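You operate a simulated robot arm through the tools that you are given. There is no shell and no other tool. Be economical: measure what you need, move in short steps, check, and stop when the job is done.

You run a simulated robot arm. Do the job below in one go: nothing can be reset, and whatever is moved stays where it is left.

TASK
Set the entry rail to the Wide block and clamp it.
Fine: take the block from the spur, lay it across the belt at W23, and put it back after; leave the other block where it is.
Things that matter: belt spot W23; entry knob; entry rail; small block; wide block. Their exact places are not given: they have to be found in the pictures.

It is judged by the outcome, as a careful person would: the job done as asked, and still so three seconds after it is handed in. It fails if anything else is knocked over, pushed out of place, dropped, spilled or broken.

THE ROBOT
A 7-joint arm with a fingered hand on a trunk, on a base that drives. Base frame: it is fixed to the floor where the robot stands at the start and does not move with it; the origin is under the middle of the robot, x ahead of it, y to its left, z up. Lengths are in mm, angles in degrees, forces in N, time in s.
With the tool pointing down near the work surface it reaches from about 480 to 920 mm from the robot's upright axis, wherever it stands. Its first joint turns from -143.0 to 143.0 degrees. Places, roughly: belt spot W23 [800, 4100, 1000]; entry knob [700, 3900, 1000]; entry rail [600, 3900, 1000]; small block, wide block [1000, 3500, 1000]. Payload 3 kg.
The TCP is the grasp point between the finger pads, 26 mm short of the fingertips. In the tool frame z runs along the fingers and y along their closing line. The gripper opens to 148 mm. The gripper's body begins 73 mm behind the TCP. The gripper is a hand of 3 fingers: y runs from the thumb to the fingers, the wrist lies at [0, 0, -229] in the tool frame, and closing takes about 1.5 s.
Orientation is that of the tool frame in the base frame, as a unit quaternion [w, x, y, z]. With the fingers straight down and closing along the base's y, the tool's x points along the base's -x, its y along +y and its z along -z.

THE INTERFACE
- The arm moves only by the tool move_arm. Its argument "motion" is a list that holds one entry, the list of rows, each a list of 6 numbers: the shift along the base's x, y, z in mm, then the turn, a rotation vector about the base's x, y, z in degrees. In form: [[[x, y, z, rx, ry, rz], ...]]. A call has 1 to 20 rows; each row shifts and turns the commanded pose from where the row before left it. "jaw" is the gripper command, from -1 (fully open) to 1 (shut), values between in proportion, set as the call begins (left out, the last holds). Each row takes 0.2 s and may step no farther than 50 mm and 8.6 degrees from the row before; otherwise, or with a gripper value out of range, the whole call is refused. Where a pose cannot be reached the arm comes as near as it can. A force on the tool above 80 N (or 10 N above the force at the start of the call, whichever is more), or a blocked arm, ends the call early, and 0.2 s more pass. Each finger travels about 153 mm/s and halts on what it meets, pressing with about 29 N; the grip force reading is that of the motor and also rises with nothing between the fingers. The clock runs only during rows and for 0.2 s after the last one: add rows that do not move to give the fingers time. The reply holds the time, the measured pose of the TCP, the force on the tool along the base axes, the opening and the grip force, in the units named above and with some noise, with the torque about the TCP (base axes, N m) and any sound that the robot's microphone picked up.
- Cameras (640 x 400 px; columns grow to the right, rows downward): "scene" is now at [162.5, 12.8, 1782.7]; the picture's right is [0.15, -0.99, -0.00], its down [-0.69, -0.10, -0.72] and it looks along [0.71, 0.11, -0.70] (base axes); focal length 256 px, centre (320, 200). "wrist" rides on the gripper at [67, -39, -90] in the tool frame; the picture's right is [0.50, 0.87, 0.00], its down [-0.66, 0.38, -0.65] and it looks along [-0.57, 0.33, 0.76] (tool axes); focal length 222 px, centre (320, 200).
- get_image(camera): a new picture of that camera. The clock stands still meanwhile.
- raise_lower(by): slides the trunk up (or, below 0, down) by that many mm; the arm and the scene camera ride with it, the base frame stays. It gives what a move gives, with no picture.
- drive_base(legs): drives the robot by 1 to 6 legs, each [ahead, left, turn to the left] in mm, mm and degrees, along the robot's own axes; the way and the turn of a leg run together, so that a leg with both is an arc; at most 1500 mm and 180 degrees a leg. The arm and the cameras ride along, it lands a little off, and it stops where it bumps. It gives what a move gives.
- set_fingers(finger1, finger2, thumb_bend): sets how far each is bent, from 0 (flat) to 100 (curled in); at 30 the hand is open as for a grip, at 70 the pads meet at the TCP. One left out holds its place. A second passes; each finger stops where it meets its share of the squeeze, and holds until it gets a number again. A gripper value or a shape takes the hand back. It gives what a move gives, with no picture; readings hold the bend of each and the force on the fingers (four entries, about 0 where the hand has none), thumb and palm.
- hand_shape(shape): the hand has 3 fingers and takes this shape, open, in about a second: jaw (thumb against the fingers, like two jaws); tri (thumb and two fingers); tip (a fingertip pinch); poke (one finger out to press); point (the index stretched); flat (the hand flat); cup (the hand cupped); fist (a fist). The gripper value then closes the fingers along that shape, each until it touches; the sizes above hold for jaw. It gives what a move gives, with no picture.
- head_to(pan, tilt): turns the head with the scene camera to pan (to the left, within 86 degrees either way) and tilt (down, from -29 to 69), counted from straight ahead of the robot. It gives what a move gives.
- pixel_to_xyz(camera, pixels): for up to 12 pixels [column, row] of the newest picture of that camera ("zoom" is the newest enlarged one), the place [x, y, z] in the base frame of the surface seen there, good to about 2 mm. The clock stands still meanwhile.
- inspect(camera, box): a new picture of the part [left, top, right, bottom] of that camera's present view, enlarged. The clock stands still meanwhile.
- hand_in(): hands the job in; it is judged then, once.

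Go step by step. Measure first, check grasps and placings, and put right what went wrong. The budget is 90 turns and 66 pictures, counting those below and the enlarged ones. Unless the task says otherwise, let go and move clear before handing in, and close with one line.

The tools are called after "Emit:" by a JSON object that holds its "op" and its "data". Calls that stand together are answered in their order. move_arm: Moves the arm, as the interface text tells. Its arguments: {"type":"object","properties":{"motion":{"type":"array","items":{"type":"array","items":{"type":"array","items":{"type":"number"}}}},"jaw":{"type":"number"}},"required":["motion"]} The other tools are called the same way: raise_lower (by) slides the trunk up or down; hand_shape (shape) gives the hand a shape; set_fingers (finger1, finger2, thumb_bend) moves the fingers one by one; drive_base (legs) drives the base; head_to (pan, tilt) turns the head that bears the scene camera; get_image (camera) takes a picture; pixel_to_xyz (camera, pixels) gives the place of the surface under pixels of a picture; inspect (camera, box) takes an enlarged picture of a part of a camera's view; hand_in () hands the job in.

At the start:

```text
time: 0.0
ee_pos: [732.0, 182.2, 1220.0]
orientation: [-0.001, 0.001, 1.0, -0.001]
contact_force: [0.0, -0.6, -0.2]
torque: [0.0, -0.01, -0.04]
width: 148.1
gripper_force: 0.1
shape: jaw
bend: [30.0, 30.0, 30.0]
finger forces: [0.0, 0.0, 0.0, 0.0, 0.1, 0.1]
trunk travel left (down, up): [-709.0, 181.0]
robot x, y, heading: [-0.5, -1.6, -0.1]
head pan, tilt: [8.5, 44.3]
```

scene: 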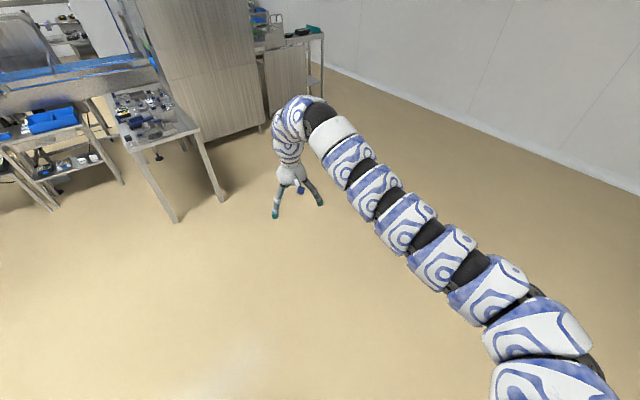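
wrist: 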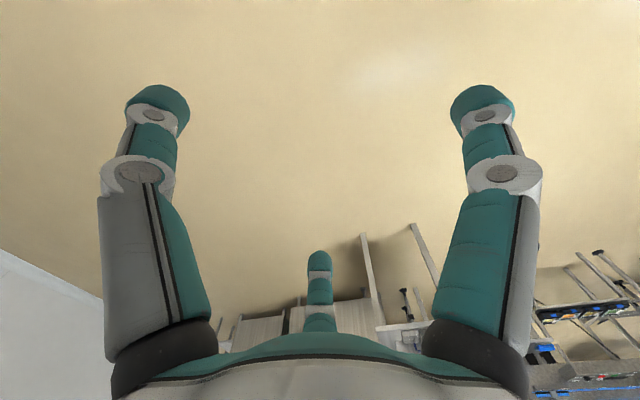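

The start pictures show only floor and furniture to the left; the work place lies about 3.9 m to the left. I turn the head left to see it.

Emit:
{"op": "head_to", "data": {"pan": 75, "tilt": 20}}

Emit:
{"op": "get_image", "data": {"camera": "scene"}}

```text
time: 1.4
ee_pos: [732.6, 181.1, 1218.2]
orientation: [-0.001, 0.001, 1.0, -0.001]
contact_force: [0.5, 0.8, -0.3]
torque: [0.03, -0.04, 0.0]
width: 147.7
gripper_force: 0.0
shape: jaw
bend: [30.0, 30.0, 30.0]
finger forces: [0.0, 0.1, 0.0, 0.1, 0.0, 0.1]
trunk travel left (down, up): [-709.0, 181.0]
robot x, y, heading: [-4.8, 1.0, 0.2]
head pan, tilt: [75.0, 20.0]
```

```text
63 pictures are left
```

scene: 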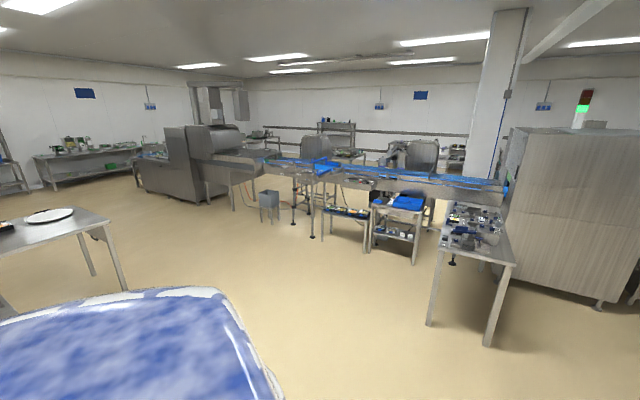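

Emit:
{"op": "inspect", "data": {"camera": "scene", "box": [220, 120, 540, 320]}}

Emit:
{"op": "pixel_to_xyz", "data": {"camera": "scene", "pixels": [[325, 165], [300, 168], [270, 160], [400, 180], [440, 183], [480, 240], [440, 215], [310, 235], [365, 248], [412, 260], [428, 322], [345, 210]]}}

```text
2.00 times, centred on (380, 220) of scene
```

zoom: 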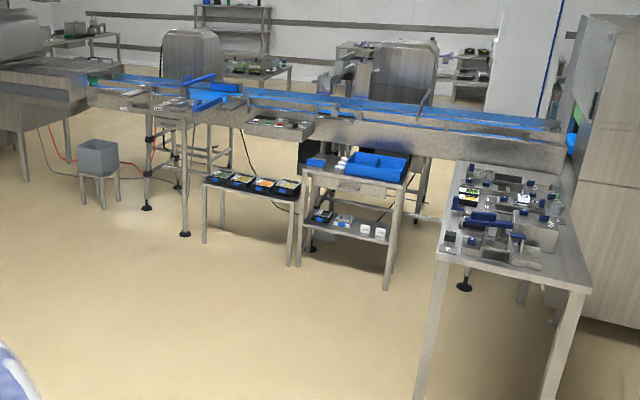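

```text
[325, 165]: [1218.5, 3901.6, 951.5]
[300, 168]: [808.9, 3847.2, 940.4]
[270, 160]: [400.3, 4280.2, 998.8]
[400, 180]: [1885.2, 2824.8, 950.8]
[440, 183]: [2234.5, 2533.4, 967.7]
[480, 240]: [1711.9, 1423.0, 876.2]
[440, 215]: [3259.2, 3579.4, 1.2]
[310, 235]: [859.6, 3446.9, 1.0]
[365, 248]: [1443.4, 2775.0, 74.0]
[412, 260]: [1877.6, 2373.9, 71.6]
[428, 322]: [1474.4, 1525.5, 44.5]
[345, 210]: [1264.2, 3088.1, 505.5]
```

The belt runs diagonally and the work area with the spur lies around pixel (300,168). I drive nearer, then look again.

Emit:
{"op": "drive_base", "data": {"legs": [[0, 0, 80], [1350, 0, 0], [1200, 0, 0], [0, 0, -33]]}}

Emit:
{"op": "head_to", "data": {"pan": 0, "tilt": 40}}

Emit:
{"op": "get_image", "data": {"camera": "scene"}}

```text
time: 18.8
ee_pos: [767.4, 3171.3, 1217.8]
orientation: [-0.001, -0.404, 0.915, -0.001]
contact_force: [0.3, 0.0, 0.2]
torque: [-0.03, 0.01, -0.07]
width: 148.1
gripper_force: 0.0
shape: jaw
bend: [30.0, 30.0, 30.0]
finger forces: [0.1, 0.0, 0.0, 0.1, 0.1, 0.0]
trunk travel left (down, up): [-709.0, 181.0]
robot x, y, heading: [408.8, 2506.7, 47.8]
head pan, tilt: [75.0, 20.0]
```

```text
time: 20.3
ee_pos: [767.6, 3172.8, 1218.8]
orientation: [-0.001, -0.403, 0.915, -0.001]
contact_force: [-0.3, 0.6, 0.1]
torque: [0.02, -0.01, -0.02]
width: 147.8
gripper_force: 0.0
shape: jaw
bend: [30.0, 30.0, 30.0]
finger forces: [0.0, 0.0, 0.1, 0.0, 0.0, 0.1]
trunk travel left (down, up): [-709.0, 181.0]
robot x, y, heading: [405.9, 2512.0, 47.8]
head pan, tilt: [0.0, 40.0]
```

```text
61 pictures are left
```

scene: 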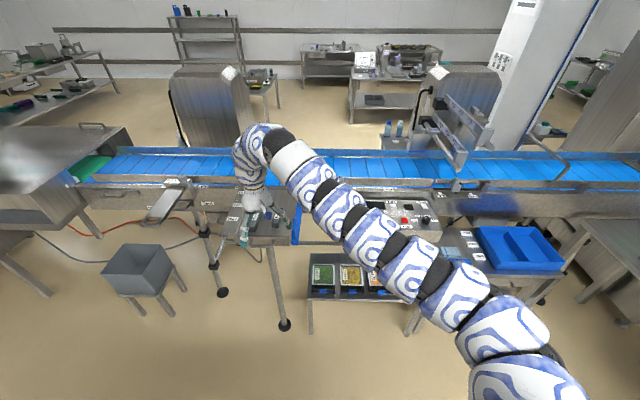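

The arm hides part of the belt around (300,190). I enlarge the visible left part.

Emit:
{"op": "inspect", "data": {"camera": "scene", "box": [60, 130, 300, 280]}}

Emit:
{"op": "pixel_to_xyz", "data": {"camera": "scene", "pixels": [[140, 265], [165, 200], [120, 165], [270, 240], [205, 165], [270, 215], [100, 195], [212, 262], [285, 325], [410, 220], [240, 190]]}}

```text
2.67 times, centred on (180, 205) of scene
```

zoom: 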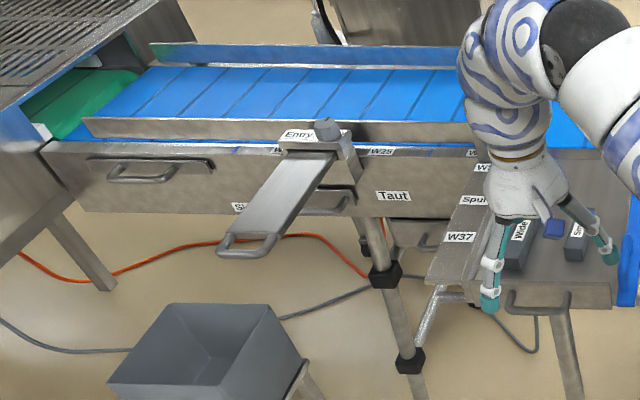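

```text
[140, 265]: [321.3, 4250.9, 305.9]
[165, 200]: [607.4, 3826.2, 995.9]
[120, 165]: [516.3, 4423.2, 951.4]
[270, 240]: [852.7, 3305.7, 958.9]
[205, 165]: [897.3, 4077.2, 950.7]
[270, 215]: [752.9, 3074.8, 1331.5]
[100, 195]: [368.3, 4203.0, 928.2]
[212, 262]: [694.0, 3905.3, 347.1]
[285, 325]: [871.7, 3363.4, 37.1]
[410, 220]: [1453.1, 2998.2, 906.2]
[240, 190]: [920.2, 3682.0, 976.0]
```

I see the slide with the "Entry" label and knob (zoom 325,130), the spur with the Wide block (zoom 520,240). I drive closer so that all are within reach.

Emit:
{"op": "drive_base", "data": {"legs": [[0, 650, 0], [500, 0, 0]]}}

Emit:
{"op": "head_to", "data": {"pan": 0, "tilt": 45}}

Emit:
{"op": "get_image", "data": {"camera": "scene"}}

Emit:
{"op": "get_image", "data": {"camera": "wrist"}}

```text
time: 26.4
ee_pos: [634.7, 3970.5, 1218.9]
orientation: [-0.002, -0.399, 0.917, -0.001]
contact_force: [-0.3, -0.1, -0.5]
torque: [-0.03, -0.01, 0.0]
width: 148.0
gripper_force: 0.2
shape: jaw
bend: [30.0, 30.0, 30.0]
finger forces: [0.0, 0.1, 0.0, 0.1, 0.0, 0.1]
trunk travel left (down, up): [-709.0, 181.0]
robot x, y, heading: [270.4, 3310.7, 46.9]
head pan, tilt: [0.0, 40.0]
```

```text
time: 27.1
ee_pos: [635.8, 3969.6, 1219.2]
orientation: [0.0, -0.398, 0.917, -0.001]
contact_force: [0.3, -0.5, 0.2]
torque: [-0.01, -0.01, 0.02]
width: 148.0
gripper_force: 0.0
shape: jaw
bend: [30.0, 30.0, 30.0]
finger forces: [0.1, 0.0, 0.0, 0.0, 0.0, 0.0]
trunk travel left (down, up): [-709.0, 181.0]
robot x, y, heading: [268.3, 3309.0, 47.1]
head pan, tilt: [0.0, 45.0]
```

```text
59 pictures are left
```

scene: 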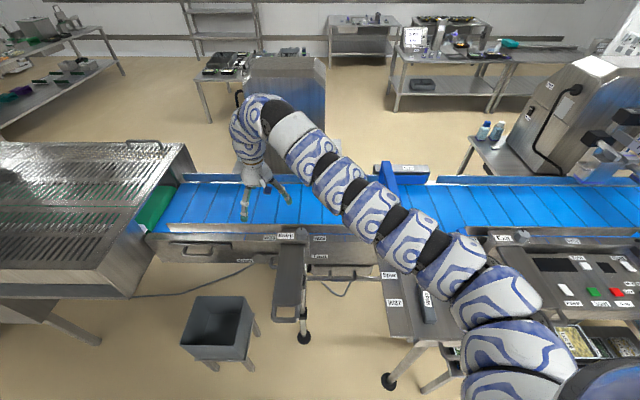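

```text
58 pictures are left
```

wrist: 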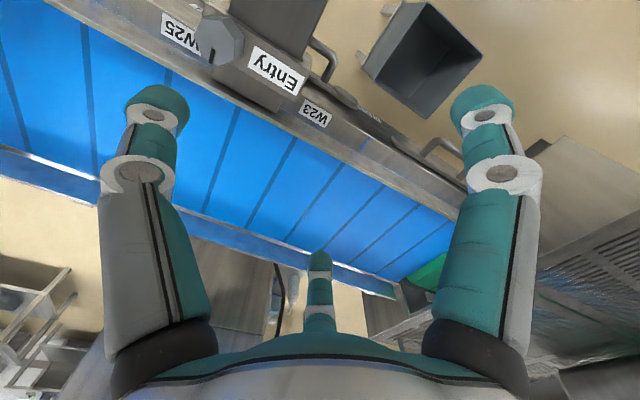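

The wrist picture shows label W23 at (315,113), W25 at (180,32), the knob at (222,40) on the slide. I enlarge and measure.

Emit:
{"op": "pixel_to_xyz", "data": {"camera": "wrist", "pixels": [[315, 113], [180, 35], [222, 30], [275, 70], [250, 98], [330, 135], [300, 170], [240, 210], [320, 200], [100, 165], [340, 270], [265, 30]]}}

Emit:
{"op": "inspect", "data": {"camera": "scene", "box": [150, 170, 350, 330]}}

Emit:
{"op": "inspect", "data": {"camera": "wrist", "box": [120, 0, 440, 200]}}

Emit:
{"op": "inspect", "data": {"camera": "scene", "box": [360, 140, 520, 360]}}

```text
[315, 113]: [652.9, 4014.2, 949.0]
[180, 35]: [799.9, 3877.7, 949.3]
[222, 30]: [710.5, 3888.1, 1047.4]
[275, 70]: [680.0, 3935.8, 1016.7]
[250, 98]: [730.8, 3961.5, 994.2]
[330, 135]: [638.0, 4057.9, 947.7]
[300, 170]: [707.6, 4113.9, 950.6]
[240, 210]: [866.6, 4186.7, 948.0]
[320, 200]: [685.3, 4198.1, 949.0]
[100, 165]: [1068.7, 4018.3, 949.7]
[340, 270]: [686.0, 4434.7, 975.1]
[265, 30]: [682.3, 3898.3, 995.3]
```

```text
2.50 times, centred on (250, 250) of scene
```

zoom: 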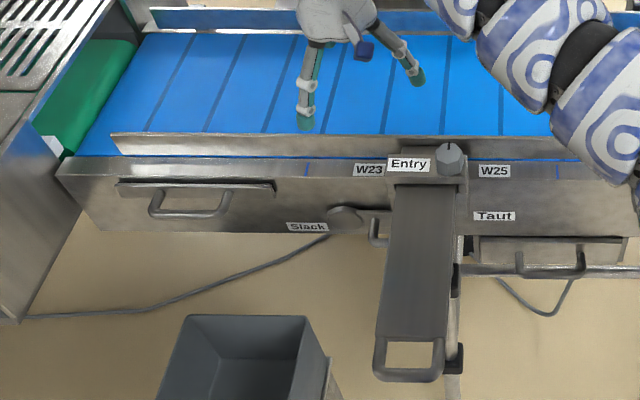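

```text
2.00 times, centred on (280, 100) of wrist
```

zoom: 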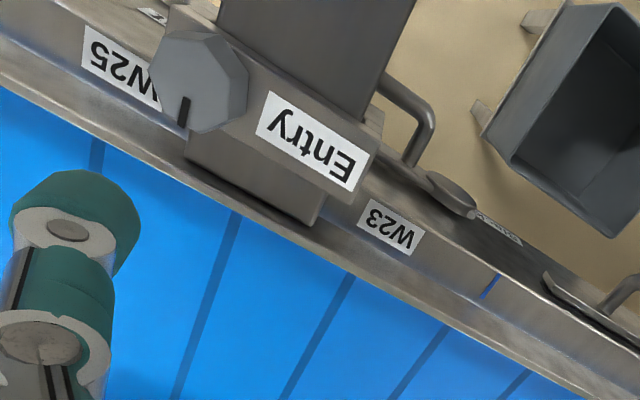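

```text
1.82 times, centred on (440, 250) of scene
```

zoom: 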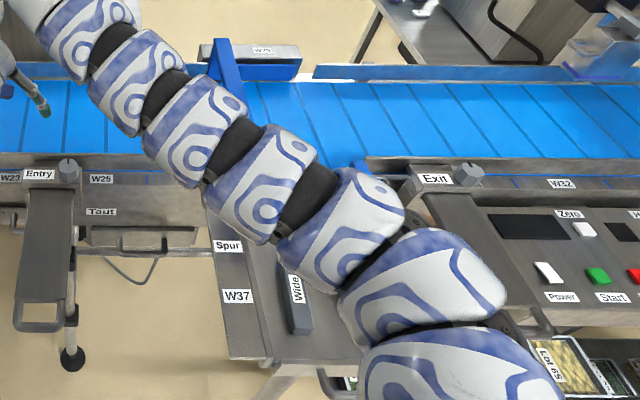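

The knob sits on the Entry slide; W23 label is at (653,4014). Now I locate the Wide block and the rails' edges.

Emit:
{"op": "pixel_to_xyz", "data": {"camera": "scene", "pixels": [[428, 300], [428, 318], [421, 296], [395, 303], [388, 275], [290, 183], [215, 179], [195, 223], [195, 229], [290, 300], [345, 250], [440, 330]]}}

Emit:
{"op": "pixel_to_xyz", "data": {"camera": "zoom", "pixels": [[295, 265], [310, 335], [285, 330]]}}

```text
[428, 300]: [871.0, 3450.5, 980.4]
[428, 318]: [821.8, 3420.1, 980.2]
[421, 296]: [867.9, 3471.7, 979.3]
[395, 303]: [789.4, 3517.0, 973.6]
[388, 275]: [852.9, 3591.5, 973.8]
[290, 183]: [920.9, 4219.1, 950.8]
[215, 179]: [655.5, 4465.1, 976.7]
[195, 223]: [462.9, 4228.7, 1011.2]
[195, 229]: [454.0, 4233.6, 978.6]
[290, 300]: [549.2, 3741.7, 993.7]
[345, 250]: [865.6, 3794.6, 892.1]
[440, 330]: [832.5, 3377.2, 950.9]
```

```text
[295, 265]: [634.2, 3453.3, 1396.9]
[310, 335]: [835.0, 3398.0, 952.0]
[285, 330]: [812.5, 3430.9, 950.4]
```

The Wide block's top is at z 980 near (855,3455). I swing the hand there at height to look at it with the wrist camera.

Emit:
{"op": "move_arm", "data": {"motion": [[[11.7, -47.5, 0, 0, 0, 0], [11.7, -47.5, 0, 0, 0, 0], [11.7, -47.5, 0, 0, 0, 0], [11.7, -47.5, 0, 0, 0, 0], [11.7, -47.5, 0, 0, 0, 0], [11.7, -47.5, 0, 0, 0, 0], [11.7, -47.5, 0, 0, 0, 0], [11.7, -47.5, 0, 0, 0, 0], [11.7, -47.5, 0, 0, 0, 0], [11.7, -47.5, 0, 0, 0, 0], [11.7, -47.5, 0, 0, 0, 0], [11.7, -47.5, 0, 0, 0, 0], [11.7, -47.5, 0, 0, 0, 0], [11.7, -47.5, 0, 0, 0, 0]]]}}

Emit:
{"op": "get_image", "data": {"camera": "wrist"}}

Emit:
{"op": "get_image", "data": {"camera": "scene"}}

```text
time: 30.1
ee_pos: [635.5, 3969.1, 1221.7]
orientation: [-0.001, -0.399, 0.917, -0.001]
contact_force: [-0.3, 0.1, -0.7]
torque: [0.0, 0.02, -0.01]
width: 147.9
gripper_force: 0.2
shape: jaw
bend: [30.0, 30.0, 30.0]
finger forces: [0.0, 0.0, 0.0, 0.1, 0.0, 0.0]
out of reach, approached as far as the arm can: row 1, 2, 3, 4, 5, 6, 7, 8, 9, 10, 11, 12, 13, 14
trunk travel left (down, up): [-709.0, 181.0]
robot x, y, heading: [266.6, 3307.0, 47.1]
head pan, tilt: [0.0, 45.0]
```

```text
54 pictures are left
```

wrist: 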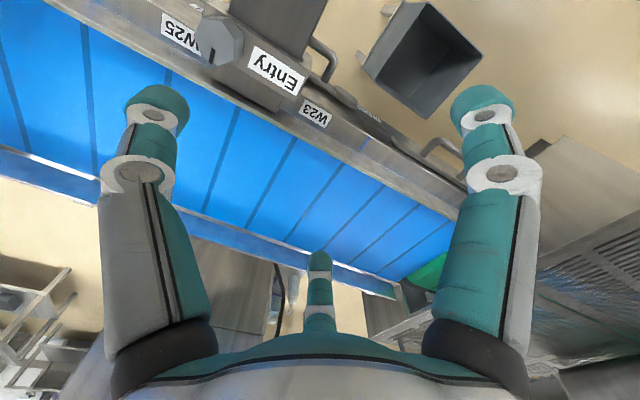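

```text
53 pictures are left
```

scene: 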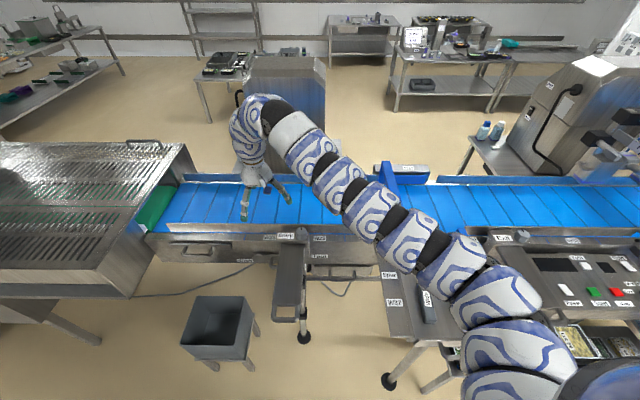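

Nothing moved: the reply says out of reach from row 1, with the pose unchanged. I test small moves to find what the arm can do.

Emit:
{"op": "move_arm", "data": {"motion": [[[0, 0, -20, 0, 0, 0], [0, 0, 0, 0, 0, 0]]]}}

Emit:
{"op": "move_arm", "data": {"motion": [[[14, 14, 0, 0, 0, 0], [0, 0, 0, 0, 0, 0]]]}}

Emit:
{"op": "move_arm", "data": {"motion": [[[14, -14, 0, 0, 0, 0], [0, 0, 0, 0, 0, 0]]]}}

```text
time: 30.7
ee_pos: [635.8, 3968.7, 1209.9]
orientation: [-0.002, -0.397, 0.918, -0.003]
contact_force: [-1.3, -0.5, -0.5]
torque: [-0.02, -0.05, -0.01]
width: 147.8
gripper_force: 0.1
shape: jaw
bend: [30.0, 30.0, 30.0]
finger forces: [0.1, 0.0, 0.1, 0.1, 0.1, 0.1]
out of reach, approached as far as the arm can: row 1
trunk travel left (down, up): [-709.0, 181.0]
robot x, y, heading: [273.3, 3310.3, 47.0]
head pan, tilt: [0.0, 45.0]
```

```text
time: 31.3
ee_pos: [649.5, 3983.6, 1209.8]
orientation: [-0.001, -0.399, 0.917, 0.0]
contact_force: [-0.4, -0.5, 0.1]
torque: [-0.02, 0.04, -0.01]
width: 147.9
gripper_force: 0.0
shape: jaw
bend: [30.0, 30.0, 30.0]
finger forces: [0.0, 0.0, 0.1, 0.0, 0.0, 0.1]
trunk travel left (down, up): [-709.0, 181.0]
robot x, y, heading: [273.3, 3306.3, 47.1]
head pan, tilt: [0.0, 45.0]
```

```text
time: 31.9
ee_pos: [663.8, 3968.3, 1210.2]
orientation: [-0.002, -0.399, 0.917, 0.0]
contact_force: [-0.4, 0.7, -0.5]
torque: [0.0, -0.03, -0.01]
width: 148.0
gripper_force: 0.1
shape: jaw
bend: [30.0, 30.0, 30.0]
finger forces: [0.0, 0.1, 0.1, 0.0, 0.1, 0.0]
trunk travel left (down, up): [-709.0, 181.0]
robot x, y, heading: [266.9, 3305.9, 47.1]
head pan, tilt: [0.0, 45.0]
```

Small moves work now; the arm seems to have been at its height limit. I retry the swing.

Emit:
{"op": "move_arm", "data": {"motion": [[[9, -47.5, -10, 0, 0, 0], [9, -47.5, -10, 0, 0, 0], [9, -47.5, -10, 0, 0, 0], [9, -47.5, 0, 0, 0, 0], [9, -47.5, 0, 0, 0, 0], [9, -47.5, 0, 0, 0, 0]]]}}

```text
time: 33.3
ee_pos: [663.2, 3968.2, 1210.6]
orientation: [0.0, -0.399, 0.917, 0.0]
contact_force: [0.2, 0.0, -0.2]
torque: [-0.02, -0.01, -0.02]
width: 147.8
gripper_force: 0.1
shape: jaw
bend: [30.0, 30.0, 30.0]
finger forces: [0.0, 0.0, 0.0, 0.0, 0.0, 0.1]
out of reach, approached as far as the arm can: row 1, 2, 3, 4, 5, 6
trunk travel left (down, up): [-709.0, 181.0]
robot x, y, heading: [269.7, 3310.3, 46.9]
head pan, tilt: [0.0, 45.0]
```

I retry with smaller 20 mm steps to see whether the step size is what fails.

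Emit:
{"op": "move_arm", "data": {"motion": [[[5, -20, 0, 0, 0, 0], [5, -20, 0, 0, 0, 0], [5, -20, 0, 0, 0, 0], [5, -20, 0, 0, 0, 0], [5, -20, 0, 0, 0, 0], [5, -20, 0, 0, 0, 0]]]}}

Emit:
{"op": "move_arm", "data": {"motion": [[[0, 0, -10, 0, 0, 0], [0, 0, -10, 0, 0, 0], [0, 0, -10, 0, 0, 0], [0, 0, -10, 0, 0, 0]]]}}

```text
time: 34.7
ee_pos: [663.8, 3970.0, 1210.5]
orientation: [0.0, -0.398, 0.917, 0.0]
contact_force: [0.7, 0.9, -0.9]
torque: [0.0, -0.01, 0.03]
width: 147.8
gripper_force: 0.0
shape: jaw
bend: [30.0, 30.0, 30.0]
finger forces: [0.1, 0.0, 0.1, 0.0, 0.0, 0.1]
out of reach, approached as far as the arm can: row 1, 2, 3, 4, 5, 6
trunk travel left (down, up): [-709.0, 181.0]
robot x, y, heading: [271.3, 3310.4, 47.1]
head pan, tilt: [0.0, 45.0]
```

```text
time: 35.7
ee_pos: [664.0, 3969.3, 1171.2]
orientation: [-0.001, -0.398, 0.917, -0.001]
contact_force: [0.4, -0.5, -0.5]
torque: [0.02, 0.0, -0.01]
width: 147.8
gripper_force: 0.1
shape: jaw
bend: [30.0, 30.0, 30.0]
finger forces: [0.1, 0.0, 0.0, 0.0, 0.0, 0.1]
trunk travel left (down, up): [-709.0, 181.0]
robot x, y, heading: [266.6, 3309.5, 47.1]
head pan, tilt: [0.0, 45.0]
```

Going down works, so pulling in is only blocked at this height. I raise the trunk so that the arm works lower relative to its shoulder.

Emit:
{"op": "raise_lower", "data": {"by": 175}}

Emit:
{"op": "move_arm", "data": {"motion": [[[0, 0, -30, 0, 0, 0], [0, 0, -30, 0, 0, 0], [0, 0, -30, 0, 0, 0], [0, 0, -30, 0, 0, 0], [0, 0, -30, 0, 0, 0]]]}}

Emit:
{"op": "move_arm", "data": {"motion": [[[6, -30, 0, 0, 0, 0], [6, -30, 0, 0, 0, 0], [6, -30, 0, 0, 0, 0], [6, -30, 0, 0, 0, 0], [6, -30, 0, 0, 0, 0], [6, -30, 0, 0, 0, 0]]]}}

```text
time: 37.6
ee_pos: [663.9, 3968.3, 1343.8]
orientation: [-0.001, -0.399, 0.917, -0.002]
contact_force: [0.7, 0.1, 0.1]
torque: [-0.01, 0.0, -0.02]
width: 148.0
gripper_force: 0.1
shape: jaw
bend: [30.0, 30.0, 30.0]
finger forces: [0.0, 0.1, 0.0, 0.1, 0.1, 0.0]
trunk travel left (down, up): [-884.0, 6.0]
robot x, y, heading: [268.6, 3312.6, 47.4]
head pan, tilt: [0.0, 45.0]
```

```text
time: 38.8
ee_pos: [664.5, 3969.9, 1195.8]
orientation: [-0.001, -0.399, 0.917, -0.002]
contact_force: [0.2, 0.9, -0.4]
torque: [-0.01, 0.02, 0.01]
width: 147.9
gripper_force: 0.0
shape: jaw
bend: [30.0, 30.0, 30.0]
finger forces: [0.0, 0.1, 0.0, 0.1, 0.1, 0.1]
trunk travel left (down, up): [-884.0, 6.0]
robot x, y, heading: [268.0, 3311.4, 47.3]
head pan, tilt: [0.0, 45.0]
```

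```text
time: 40.2
ee_pos: [713.6, 3783.4, 1171.8]
orientation: [0.0, -0.399, 0.917, -0.001]
contact_force: [-0.8, -0.6, 0.0]
torque: [0.01, -0.01, -0.04]
width: 147.9
gripper_force: 0.0
shape: jaw
bend: [30.0, 30.0, 30.0]
finger forces: [0.0, 0.0, 0.0, 0.0, 0.1, 0.0]
out of reach, approached as far as the arm can: row 3, 4, 5
trunk travel left (down, up): [-884.0, 6.0]
robot x, y, heading: [272.5, 3310.4, 47.0]
head pan, tilt: [0.0, 45.0]
```

The swing works at a lower relative height. I continue toward the spur, lowering a little.

Emit:
{"op": "move_arm", "data": {"motion": [[[5, -30, -12, 0, 0, 0], [5, -30, -12, 0, 0, 0], [5, -30, -12, 0, 0, 0], [5, -30, -12, 0, 0, 0], [5, -30, 0, 0, 0, 0], [5, -30, 0, 0, 0, 0], [5, -30, 0, 0, 0, 0], [5, -30, 0, 0, 0, 0], [5, -30, 0, 0, 0, 0], [5, -30, 0, 0, 0, 0], [5, -30, 0, 0, 0, 0], [5, -30, 0, 0, 0, 0], [5, -30, 0, 0, 0, 0], [5, -30, 0, 0, 0, 0]]]}}

Emit:
{"op": "get_image", "data": {"camera": "wrist"}}

Emit:
{"op": "get_image", "data": {"camera": "scene"}}

```text
time: 43.2
ee_pos: [834.6, 3398.0, 1097.5]
orientation: [-0.002, -0.399, 0.917, -0.001]
contact_force: [0.9, 0.0, 0.0]
torque: [0.01, 0.02, -0.02]
width: 148.1
gripper_force: 0.1
shape: jaw
bend: [30.0, 30.0, 30.0]
finger forces: [0.0, 0.0, 0.0, 0.0, 0.0, 0.1]
out of reach, approached as far as the arm can: row 9, 10, 11, 12, 13, 14
trunk travel left (down, up): [-884.0, 6.0]
robot x, y, heading: [272.3, 3310.5, 47.1]
head pan, tilt: [0.0, 45.0]
```

```text
52 pictures are left
```

wrist: 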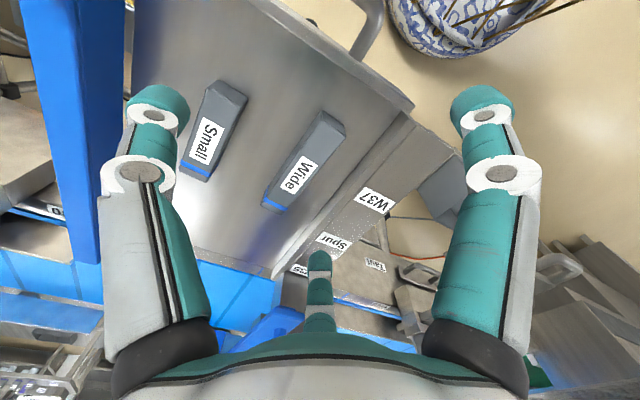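

```text
51 pictures are left
```

scene: 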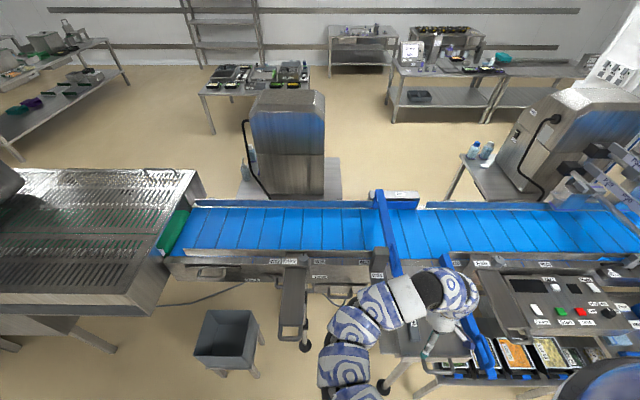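

The wrist picture shows Wide at (302,165) with a blue end at (275,205), Small at (212,130), and a blue guide wall to the left. I measure block corners and view the Entry area free of the arm.

Emit:
{"op": "pixel_to_xyz", "data": {"camera": "wrist", "pixels": [[322, 114], [343, 127], [265, 200], [285, 207], [302, 165], [212, 130], [90, 140], [375, 200], [335, 240], [185, 165], [230, 200]]}}

Emit:
{"op": "inspect", "data": {"camera": "scene", "box": [220, 190, 380, 350]}}

Emit:
{"op": "inspect", "data": {"camera": "wrist", "box": [160, 60, 420, 280]}}

```text
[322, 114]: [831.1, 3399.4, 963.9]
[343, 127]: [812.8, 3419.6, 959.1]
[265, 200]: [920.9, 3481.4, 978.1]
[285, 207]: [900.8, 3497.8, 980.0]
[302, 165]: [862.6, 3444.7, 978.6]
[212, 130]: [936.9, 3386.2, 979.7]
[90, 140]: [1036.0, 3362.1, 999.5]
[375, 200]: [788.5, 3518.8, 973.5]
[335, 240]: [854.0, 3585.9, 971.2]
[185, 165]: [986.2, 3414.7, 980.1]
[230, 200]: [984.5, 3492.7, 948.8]
```

```text
2.50 times, centred on (300, 270) of scene
```

zoom: 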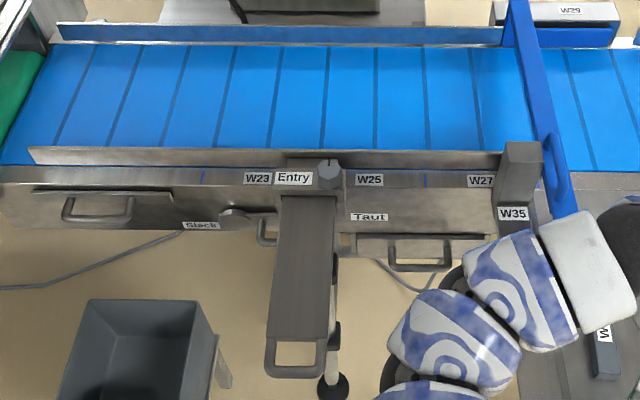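

```text
1.82 times, centred on (290, 170) of wrist
```

zoom: 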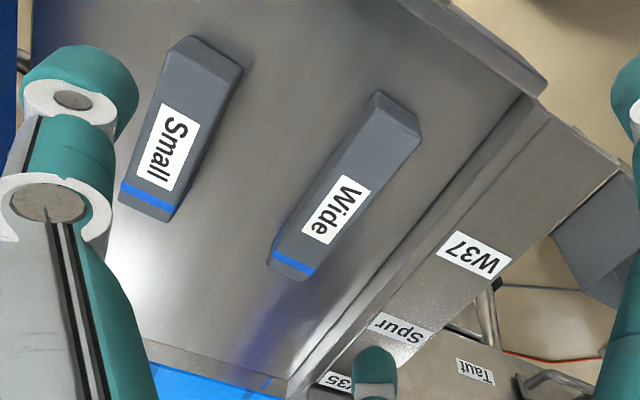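

I now see the belt clear: near rail, far blue rail, knob at zoom (330,170). I measure rail edges and knob.

Emit:
{"op": "pixel_to_xyz", "data": {"camera": "scene", "pixels": [[275, 248], [274.8, 252], [275, 255], [286, 210], [286, 206], [286, 202], [304, 255], [304, 262], [275, 261], [292, 300], [293, 338], [190, 252]]}}

Emit:
{"op": "inspect", "data": {"camera": "scene", "box": [265, 235, 345, 285]}}

```text
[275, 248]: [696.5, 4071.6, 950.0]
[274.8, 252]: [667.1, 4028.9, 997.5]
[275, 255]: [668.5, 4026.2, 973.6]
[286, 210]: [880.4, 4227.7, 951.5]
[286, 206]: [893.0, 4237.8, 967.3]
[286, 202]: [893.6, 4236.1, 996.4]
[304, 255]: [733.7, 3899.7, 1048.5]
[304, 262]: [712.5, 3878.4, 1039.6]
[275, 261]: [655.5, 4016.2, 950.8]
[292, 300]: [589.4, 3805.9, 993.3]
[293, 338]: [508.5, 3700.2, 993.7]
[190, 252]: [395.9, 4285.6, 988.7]
```

```text
8.00 times, centred on (305, 260) of scene
```

zoom: 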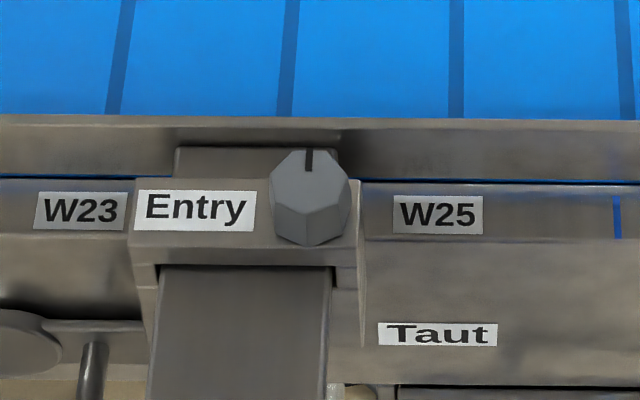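

Rail gap is about 300 mm, far more than the block, so the block goes against the far rail with its blue end and the near rail gets pushed up. I measure the block finely.

Emit:
{"op": "inspect", "data": {"camera": "wrist", "box": [240, 90, 400, 230]}}

```text
2.86 times, centred on (320, 160) of wrist
```

zoom: 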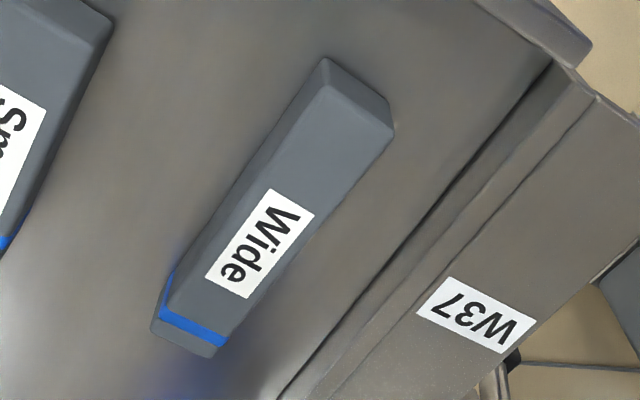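

Emit:
{"op": "pixel_to_xyz", "data": {"camera": "zoom", "pixels": [[330, 88], [385, 130], [175, 305], [226, 332], [157, 322], [214, 352], [322, 66], [390, 125], [250, 200], [285, 270], [45, 20], [95, 40]]}}

```text
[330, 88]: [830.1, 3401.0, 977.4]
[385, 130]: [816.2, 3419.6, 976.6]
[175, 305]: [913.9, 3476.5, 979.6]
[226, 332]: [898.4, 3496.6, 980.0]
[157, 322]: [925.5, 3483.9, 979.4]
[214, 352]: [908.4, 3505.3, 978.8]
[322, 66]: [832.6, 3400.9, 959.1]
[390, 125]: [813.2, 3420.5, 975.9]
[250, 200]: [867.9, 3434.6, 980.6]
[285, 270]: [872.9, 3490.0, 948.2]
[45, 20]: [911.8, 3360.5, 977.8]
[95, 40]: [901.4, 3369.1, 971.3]
```

Wide block: centre (869.5,3452), about 127 mm long, 28 wide, heading about 41.6°. I line the hand up above it with a half-open jaw.

Emit:
{"op": "move_arm", "data": {"motion": [[[17.5, 27, 0, 0, 0, -2.6], [17.5, 27, 0, 0, 0, -2.7], [0, 0, -25, 0, 0, 0], [0, 0, -20, 0, 0, 0], [0, 0, 0, 0, 0, 0]]], "jaw": 0}}

Emit:
{"op": "get_image", "data": {"camera": "wrist"}}

```text
time: 44.4
ee_pos: [869.0, 3450.8, 1051.9]
orientation: [-0.002, -0.355, 0.935, -0.001]
contact_force: [-0.2, 0.4, 0.0]
torque: [-0.02, 0.02, 0.02]
width: 74.6
gripper_force: 0.2
shape: jaw
bend: [36.0, 36.0, 70.0]
finger forces: [0.0, 0.1, 0.0, 0.1, 0.1, 0.0]
trunk travel left (down, up): [-884.0, 6.0]
robot x, y, heading: [269.8, 3311.4, 47.1]
head pan, tilt: [0.0, 45.0]
```

```text
46 pictures are left
```

wrist: 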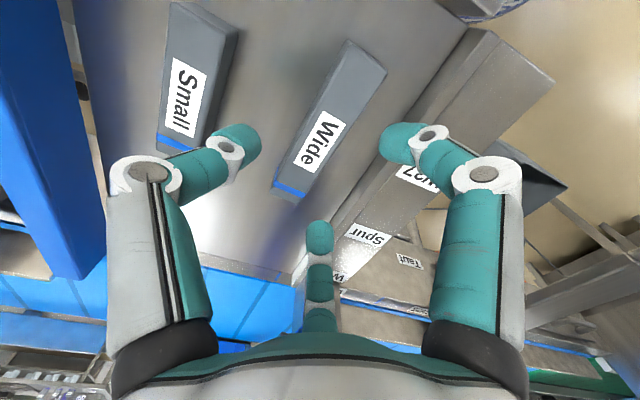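

The jaw is centred on the Wide block (320,130), Small block clear of the thumb. I lower in steps, watching force.

Emit:
{"op": "move_arm", "data": {"motion": [[[0.5, 1, -25, 0, 0, 0], [0, 0, -20, 0, 0, 0], [0, 0, -12, 0, 0, 0], [0, 0, -8, 0, 0, 0], [0, 0, 0, 0, 0, 0]]]}}

Emit:
{"op": "get_image", "data": {"camera": "wrist"}}

```text
time: 45.6
ee_pos: [869.3, 3452.6, 987.7]
orientation: [0.0, -0.356, 0.934, -0.001]
contact_force: [0.2, -0.2, 0.2]
torque: [0.04, 0.03, -0.04]
width: 74.5
gripper_force: 0.0
shape: jaw
bend: [36.0, 36.0, 70.0]
finger forces: [0.0, 0.0, 0.0, 0.1, 0.0, 0.0]
trunk travel left (down, up): [-884.0, 6.0]
robot x, y, heading: [270.3, 3311.0, 47.2]
head pan, tilt: [0.0, 45.0]
```

```text
45 pictures are left
```

wrist: 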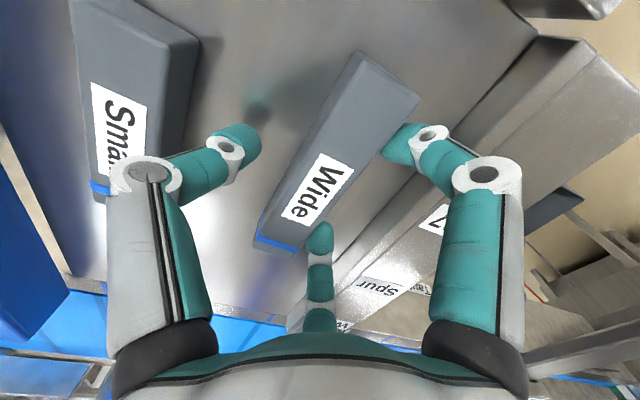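

Fingers straddle the block without contact. I go 8 mm lower and close.

Emit:
{"op": "move_arm", "data": {"motion": [[[0, 0, -8, 0, 0, 0]]]}}

Emit:
{"op": "move_arm", "data": {"motion": [[[0, 0, 0, 0, 0, 0], [0, 0, 0, 0, 0, 0], [0, 0, 0, 0, 0, 0], [0, 0, 0, 0, 0, 0], [0, 0, 0, 0, 0, 0], [0, 0, 0, 0, 0, 0], [0, 0, 0, 0, 0, 0]]], "jaw": 1}}

Emit:
{"op": "get_image", "data": {"camera": "wrist"}}

```text
time: 46.0
ee_pos: [868.7, 3452.8, 979.4]
orientation: [-0.001, -0.357, 0.934, 0.0]
contact_force: [0.3, -0.1, 0.2]
torque: [-0.01, 0.01, -0.01]
width: 74.3
gripper_force: 0.1
shape: jaw
bend: [36.0, 36.0, 70.0]
finger forces: [0.1, 0.0, 0.0, 0.1, 0.1, 0.0]
trunk travel left (down, up): [-884.0, 6.0]
robot x, y, heading: [266.5, 3308.6, 47.1]
head pan, tilt: [0.0, 45.0]
```

```text
time: 47.6
ee_pos: [868.8, 3454.0, 979.8]
orientation: [-0.001, -0.356, 0.935, -0.001]
contact_force: [0.5, 0.1, 0.3]
torque: [-0.01, -0.01, 0.03]
width: 30.6
gripper_force: 29.3
shape: jaw
bend: [78.0, 78.0, 70.0]
finger forces: [20.8, 20.3, 0.1, 0.1, 32.1, 0.1]
trunk travel left (down, up): [-884.0, 6.0]
robot x, y, heading: [273.4, 3308.4, 47.1]
head pan, tilt: [0.0, 45.0]
```

```text
44 pictures are left
```

wrist: 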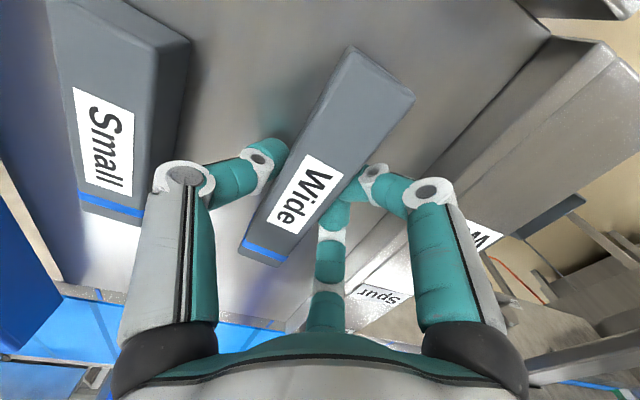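

The block is gripped (30.6 mm, about 30 N). I lift it straight up and check.

Emit:
{"op": "move_arm", "data": {"motion": [[[0, 0, 0, 0, 0, 0], [0, 0, 15, 0, 0, 0], [0, 0, 30, 0, 0, 0], [0, 0, 30, 0, 0, 0], [0, 0, 30, 0, 0, 0], [0, 0, 0, 0, 0, 0]]]}}

Emit:
{"op": "get_image", "data": {"camera": "wrist"}}

Emit:
{"op": "pixel_to_xyz", "data": {"camera": "scene", "pixels": [[380, 230], [380, 240], [388, 240], [388, 220], [381, 198]]}}

```text
time: 49.0
ee_pos: [867.7, 3451.8, 1083.3]
orientation: [-0.001, -0.355, 0.935, 0.0]
contact_force: [0.1, 0.3, -0.9]
torque: [-0.03, 0.02, -0.01]
width: 30.4
gripper_force: 29.3
shape: jaw
bend: [78.0, 78.0, 70.0]
finger forces: [22.5, 22.0, 0.0, 0.0, 31.7, 0.0]
trunk travel left (down, up): [-884.0, 6.0]
robot x, y, heading: [271.9, 3310.5, 47.3]
head pan, tilt: [0.0, 45.0]
```

```text
43 pictures are left
```

wrist: 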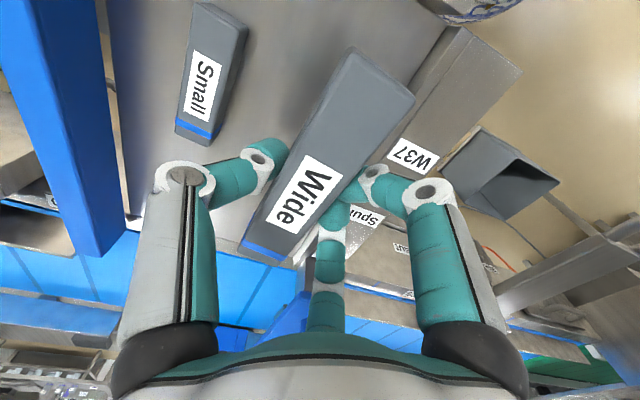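

```text
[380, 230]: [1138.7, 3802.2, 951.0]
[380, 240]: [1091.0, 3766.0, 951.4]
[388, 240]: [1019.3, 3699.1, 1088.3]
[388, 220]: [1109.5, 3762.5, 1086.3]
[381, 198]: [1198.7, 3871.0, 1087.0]
```

The block is held level and the Small one is untouched. I move over towards the belt, keeping left of the blue diverter (top z 1088).

Emit:
{"op": "move_arm", "data": {"motion": [[[-13.5, 38.5, 5, 0, 0, 0.65], [-13.5, 38.5, 5, 0, 0, 0.65], [-13.5, 38.5, 5, 0, 0, 0.65], [-13.5, 38.5, 10, 0, 0, 0.65], [-13.5, 38.5, 10, 0, 0, 0.65], [-13.5, 38.5, 10, 0, 0, 0.65], [-13.5, 38.5, 10, 0, 0, 0.65], [-13.5, 38.5, 10, 0, 0, 0.65], [0, 0, 0, 0, 0, 0]]]}}

```text
time: 51.0
ee_pos: [760.9, 3760.4, 1150.4]
orientation: [-0.001, -0.397, 0.918, 0.0]
contact_force: [0.4, -0.8, -0.8]
torque: [0.0, -0.02, -0.01]
width: 30.1
gripper_force: 29.1
shape: jaw
bend: [78.0, 78.0, 70.0]
finger forces: [0.0, 25.6, 0.0, 0.0, 31.5, 0.0]
trunk travel left (down, up): [-884.0, 6.0]
robot x, y, heading: [266.0, 3311.2, 47.0]
head pan, tilt: [0.0, 45.0]
```

Clear of the spur now. I drive the base 150 mm ahead and 150 mm left to bring W23 within reach.

Emit:
{"op": "drive_base", "data": {"legs": [[0, 150, 0], [150, 0, 0]]}}

Emit:
{"op": "get_image", "data": {"camera": "scene"}}

Emit:
{"op": "get_image", "data": {"camera": "wrist"}}

```text
time: 53.4
ee_pos: [753.1, 3972.1, 1148.0]
orientation: [-0.001, -0.398, 0.918, -0.001]
contact_force: [-0.2, 0.1, -1.1]
torque: [-0.02, 0.02, -0.02]
width: 30.0
gripper_force: 28.9
shape: jaw
bend: [78.0, 78.0, 70.0]
finger forces: [0.0, 25.7, 0.0, 0.1, 31.6, 0.0]
trunk travel left (down, up): [-884.0, 6.0]
robot x, y, heading: [263.6, 3524.2, 47.1]
head pan, tilt: [0.0, 45.0]
```

```text
42 pictures are left
```

scene: 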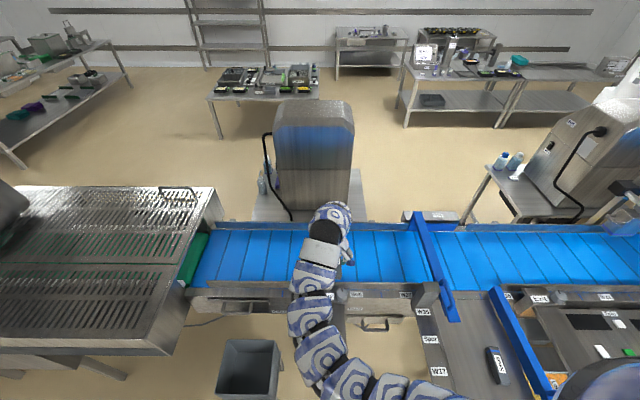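

```text
41 pictures are left
```

wrist: 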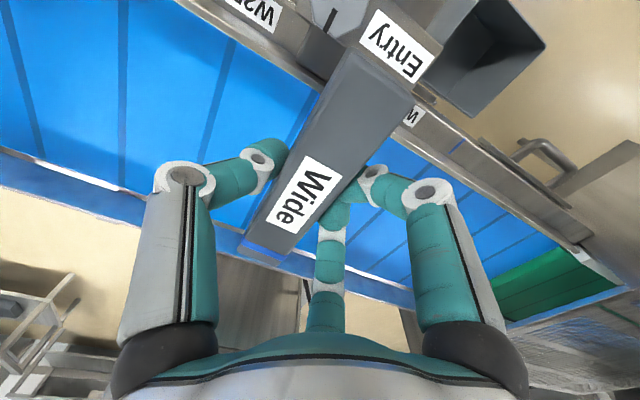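

The block still sits square in the hand. I measure its corners, the far rail's inner edge and label W23.

Emit:
{"op": "inspect", "data": {"camera": "wrist", "box": [220, 30, 440, 280]}}

Emit:
{"op": "pixel_to_xyz", "data": {"camera": "wrist", "pixels": [[247, 235], [243, 248], [280, 255], [350, 60], [405, 95], [412, 115], [365, 300], [365, 285], [180, 212], [180, 190], [255, 12], [470, 150]]}}

```text
1.60 times, centred on (330, 155) of wrist
```

zoom: 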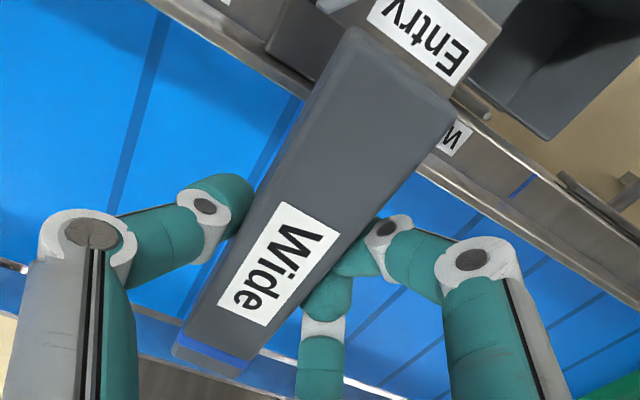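

```text
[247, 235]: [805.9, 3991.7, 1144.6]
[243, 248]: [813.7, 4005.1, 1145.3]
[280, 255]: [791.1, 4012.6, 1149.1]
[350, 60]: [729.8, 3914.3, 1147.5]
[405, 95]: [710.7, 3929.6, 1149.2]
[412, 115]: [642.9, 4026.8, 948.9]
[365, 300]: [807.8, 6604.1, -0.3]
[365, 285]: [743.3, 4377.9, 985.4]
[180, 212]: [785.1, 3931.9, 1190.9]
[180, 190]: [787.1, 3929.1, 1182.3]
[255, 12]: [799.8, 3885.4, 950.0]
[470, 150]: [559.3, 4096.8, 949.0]
```

Block centre lies about 3 mm ahead and 9 mm right of the TCP; far rail's inner face is at n=3707. I move over W23 with a small gap to the far rail.

Emit:
{"op": "move_arm", "data": {"motion": [[[11.4, 39, -5, 0, 0, 0], [11.4, 39, -5, 0, 0, 0], [11.4, 39, -5, 0, 0, 0], [11.4, 39, -10, 0, 0, 0], [11.4, 39, -10, 0, 0, 0], [11.3, 39.1, -10, 0, 0, -0.5], [0, 0, -20, 0, 0, 0], [0, 0, -20, 0, 0, 0], [0, 0, 0, 0, 0, 0]]]}}

Emit:
{"op": "get_image", "data": {"camera": "wrist"}}

Emit:
{"op": "inspect", "data": {"camera": "scene", "box": [240, 190, 420, 330]}}

```text
time: 55.4
ee_pos: [817.0, 4197.1, 1076.6]
orientation: [-0.001, -0.393, 0.919, 0.0]
contact_force: [-0.1, 0.7, -1.2]
torque: [0.0, 0.01, 0.0]
width: 29.6
gripper_force: 29.4
shape: jaw
bend: [78.0, 78.0, 70.0]
finger forces: [0.1, 0.1, 0.1, 0.1, 31.6, 0.1]
out of reach, approached as far as the arm can: row 7
trunk travel left (down, up): [-884.0, 6.0]
robot x, y, heading: [259.2, 3517.3, 47.0]
head pan, tilt: [0.0, 45.0]
```

```text
39 pictures are left
```

wrist: 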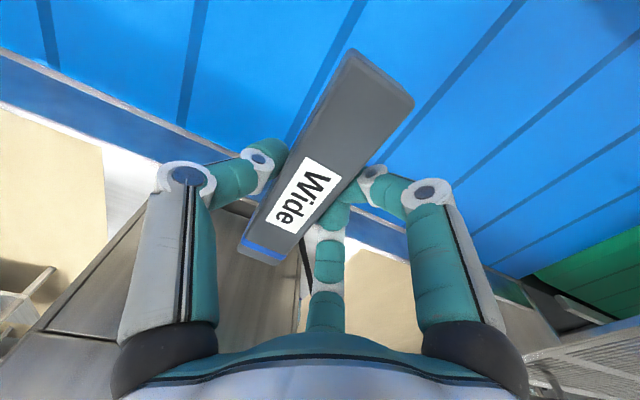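

```text
2.86 times, centred on (330, 260) of scene
```

zoom: 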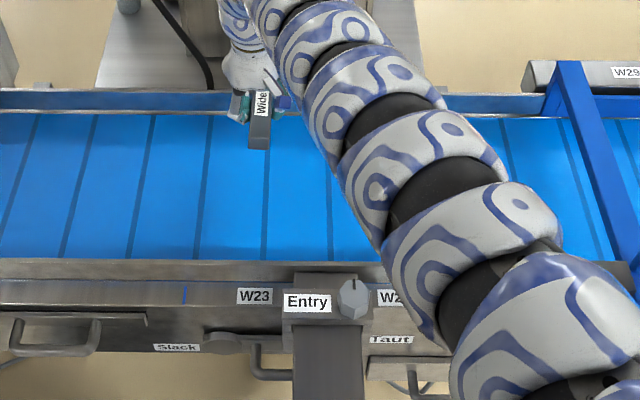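

The block hovers over the belt in line with W23. I measure its corners again before lowering.

Emit:
{"op": "pixel_to_xyz", "data": {"camera": "wrist", "pixels": [[246, 237], [242, 248], [276, 260], [350, 58], [407, 96], [310, 150], [360, 170], [80, 85], [200, 145], [395, 235]]}}

```text
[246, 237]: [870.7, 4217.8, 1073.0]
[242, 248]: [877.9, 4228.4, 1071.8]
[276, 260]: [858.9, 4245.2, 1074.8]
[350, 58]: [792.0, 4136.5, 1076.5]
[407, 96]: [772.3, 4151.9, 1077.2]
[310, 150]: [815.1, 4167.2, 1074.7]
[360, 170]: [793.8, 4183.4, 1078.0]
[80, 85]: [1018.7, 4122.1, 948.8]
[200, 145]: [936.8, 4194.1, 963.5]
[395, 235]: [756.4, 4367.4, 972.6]
```

The block is square to the belt, 17 mm from the far rail and 5 mm right of W23. I correct that while lowering.

Emit:
{"op": "move_arm", "data": {"motion": [[[1, 3, -20, 0, 0, 0], [2, 4, -20, 0, 0, 0], [2.2, 4.5, -20, 0, 0, 0], [0, 0, -20, 0, 0, 0], [0, 0, -8, 0, 0, 0], [0, 0, 0, 0, 0, 0]]]}}

Emit:
{"op": "get_image", "data": {"camera": "wrist"}}

Emit:
{"op": "pixel_to_xyz", "data": {"camera": "wrist", "pixels": [[242, 248], [276, 260], [350, 58], [407, 96], [200, 180], [180, 165]]}}

```text
time: 56.8
ee_pos: [809.5, 4184.2, 1033.0]
orientation: [-0.001, -0.393, 0.92, -0.001]
contact_force: [0.6, 0.2, -1.6]
torque: [0.01, 0.03, 0.0]
width: 29.4
gripper_force: 28.6
shape: jaw
bend: [78.0, 78.0, 70.0]
finger forces: [0.0, 0.0, 0.0, 0.0, 31.5, 0.1]
out of reach, approached as far as the arm can: row 1, 2, 3, 4, 5
trunk travel left (down, up): [-884.0, 6.0]
robot x, y, heading: [261.6, 3520.2, 47.1]
head pan, tilt: [0.0, 45.0]
```

```text
37 pictures are left
```

wrist: 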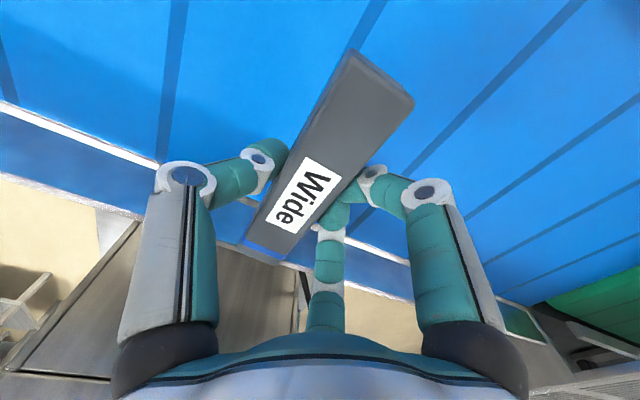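

```text
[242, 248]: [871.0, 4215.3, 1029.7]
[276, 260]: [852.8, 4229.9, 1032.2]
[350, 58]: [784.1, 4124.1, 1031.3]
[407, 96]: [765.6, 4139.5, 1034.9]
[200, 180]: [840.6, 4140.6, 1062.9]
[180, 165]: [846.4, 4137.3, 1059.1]
```

The arm's reach shrinks when it goes lower, so it pulled back. I lift it a bit while the trunk lowers, which regains reach.

Emit:
{"op": "move_arm", "data": {"motion": [[[2, 4, 20, 0, 0, 0], [2, 4, 20, 0, 0, 0], [2, 4, 20, 0, 0, 0], [2, 4, 20, 0, 0, 0], [0, 0, 0, 0, 0, 0]]]}}

Emit:
{"op": "raise_lower", "data": {"by": -100}}

Emit:
{"op": "move_arm", "data": {"motion": [[[2, 5, 0, 0, 0, 0], [2.5, 5.6, 0, 0, 0, 0], [0, 0, 0, 0, 0, 0]]]}}

```text
time: 58.0
ee_pos: [819.6, 4199.2, 1111.2]
orientation: [-0.002, -0.393, 0.919, -0.001]
contact_force: [0.1, 0.2, -1.5]
torque: [0.04, 0.02, -0.01]
width: 29.2
gripper_force: 29.0
shape: jaw
bend: [78.0, 78.0, 70.0]
finger forces: [0.0, 0.1, 0.1, 0.0, 31.3, 0.1]
trunk travel left (down, up): [-884.0, 6.0]
robot x, y, heading: [262.7, 3523.3, 47.1]
head pan, tilt: [0.0, 45.0]
```

```text
time: 59.3
ee_pos: [818.5, 4199.9, 1013.2]
orientation: [0.0, -0.393, 0.92, -0.001]
contact_force: [-1.2, -0.4, -1.8]
torque: [-0.01, 0.01, 0.01]
width: 29.5
gripper_force: 29.1
shape: jaw
bend: [78.0, 78.0, 70.0]
finger forces: [0.0, 0.0, 0.0, 0.1, 31.3, 0.0]
trunk travel left (down, up): [-784.0, 106.0]
robot x, y, heading: [263.9, 3521.3, 46.8]
head pan, tilt: [0.0, 45.0]
```

```text
time: 60.1
ee_pos: [821.4, 4206.0, 1013.0]
orientation: [-0.002, -0.393, 0.92, -0.002]
contact_force: [-14.6, -21.0, -5.6]
torque: [-0.34, 0.29, -0.37]
width: 28.7
gripper_force: 29.4
shape: jaw
bend: [77.0, 78.0, 70.0]
finger forces: [0.1, 0.1, 0.1, 0.0, 33.5, 0.1]
trunk travel left (down, up): [-784.0, 106.0]
robot x, y, heading: [261.8, 3521.4, 47.1]
head pan, tilt: [0.0, 45.0]
```

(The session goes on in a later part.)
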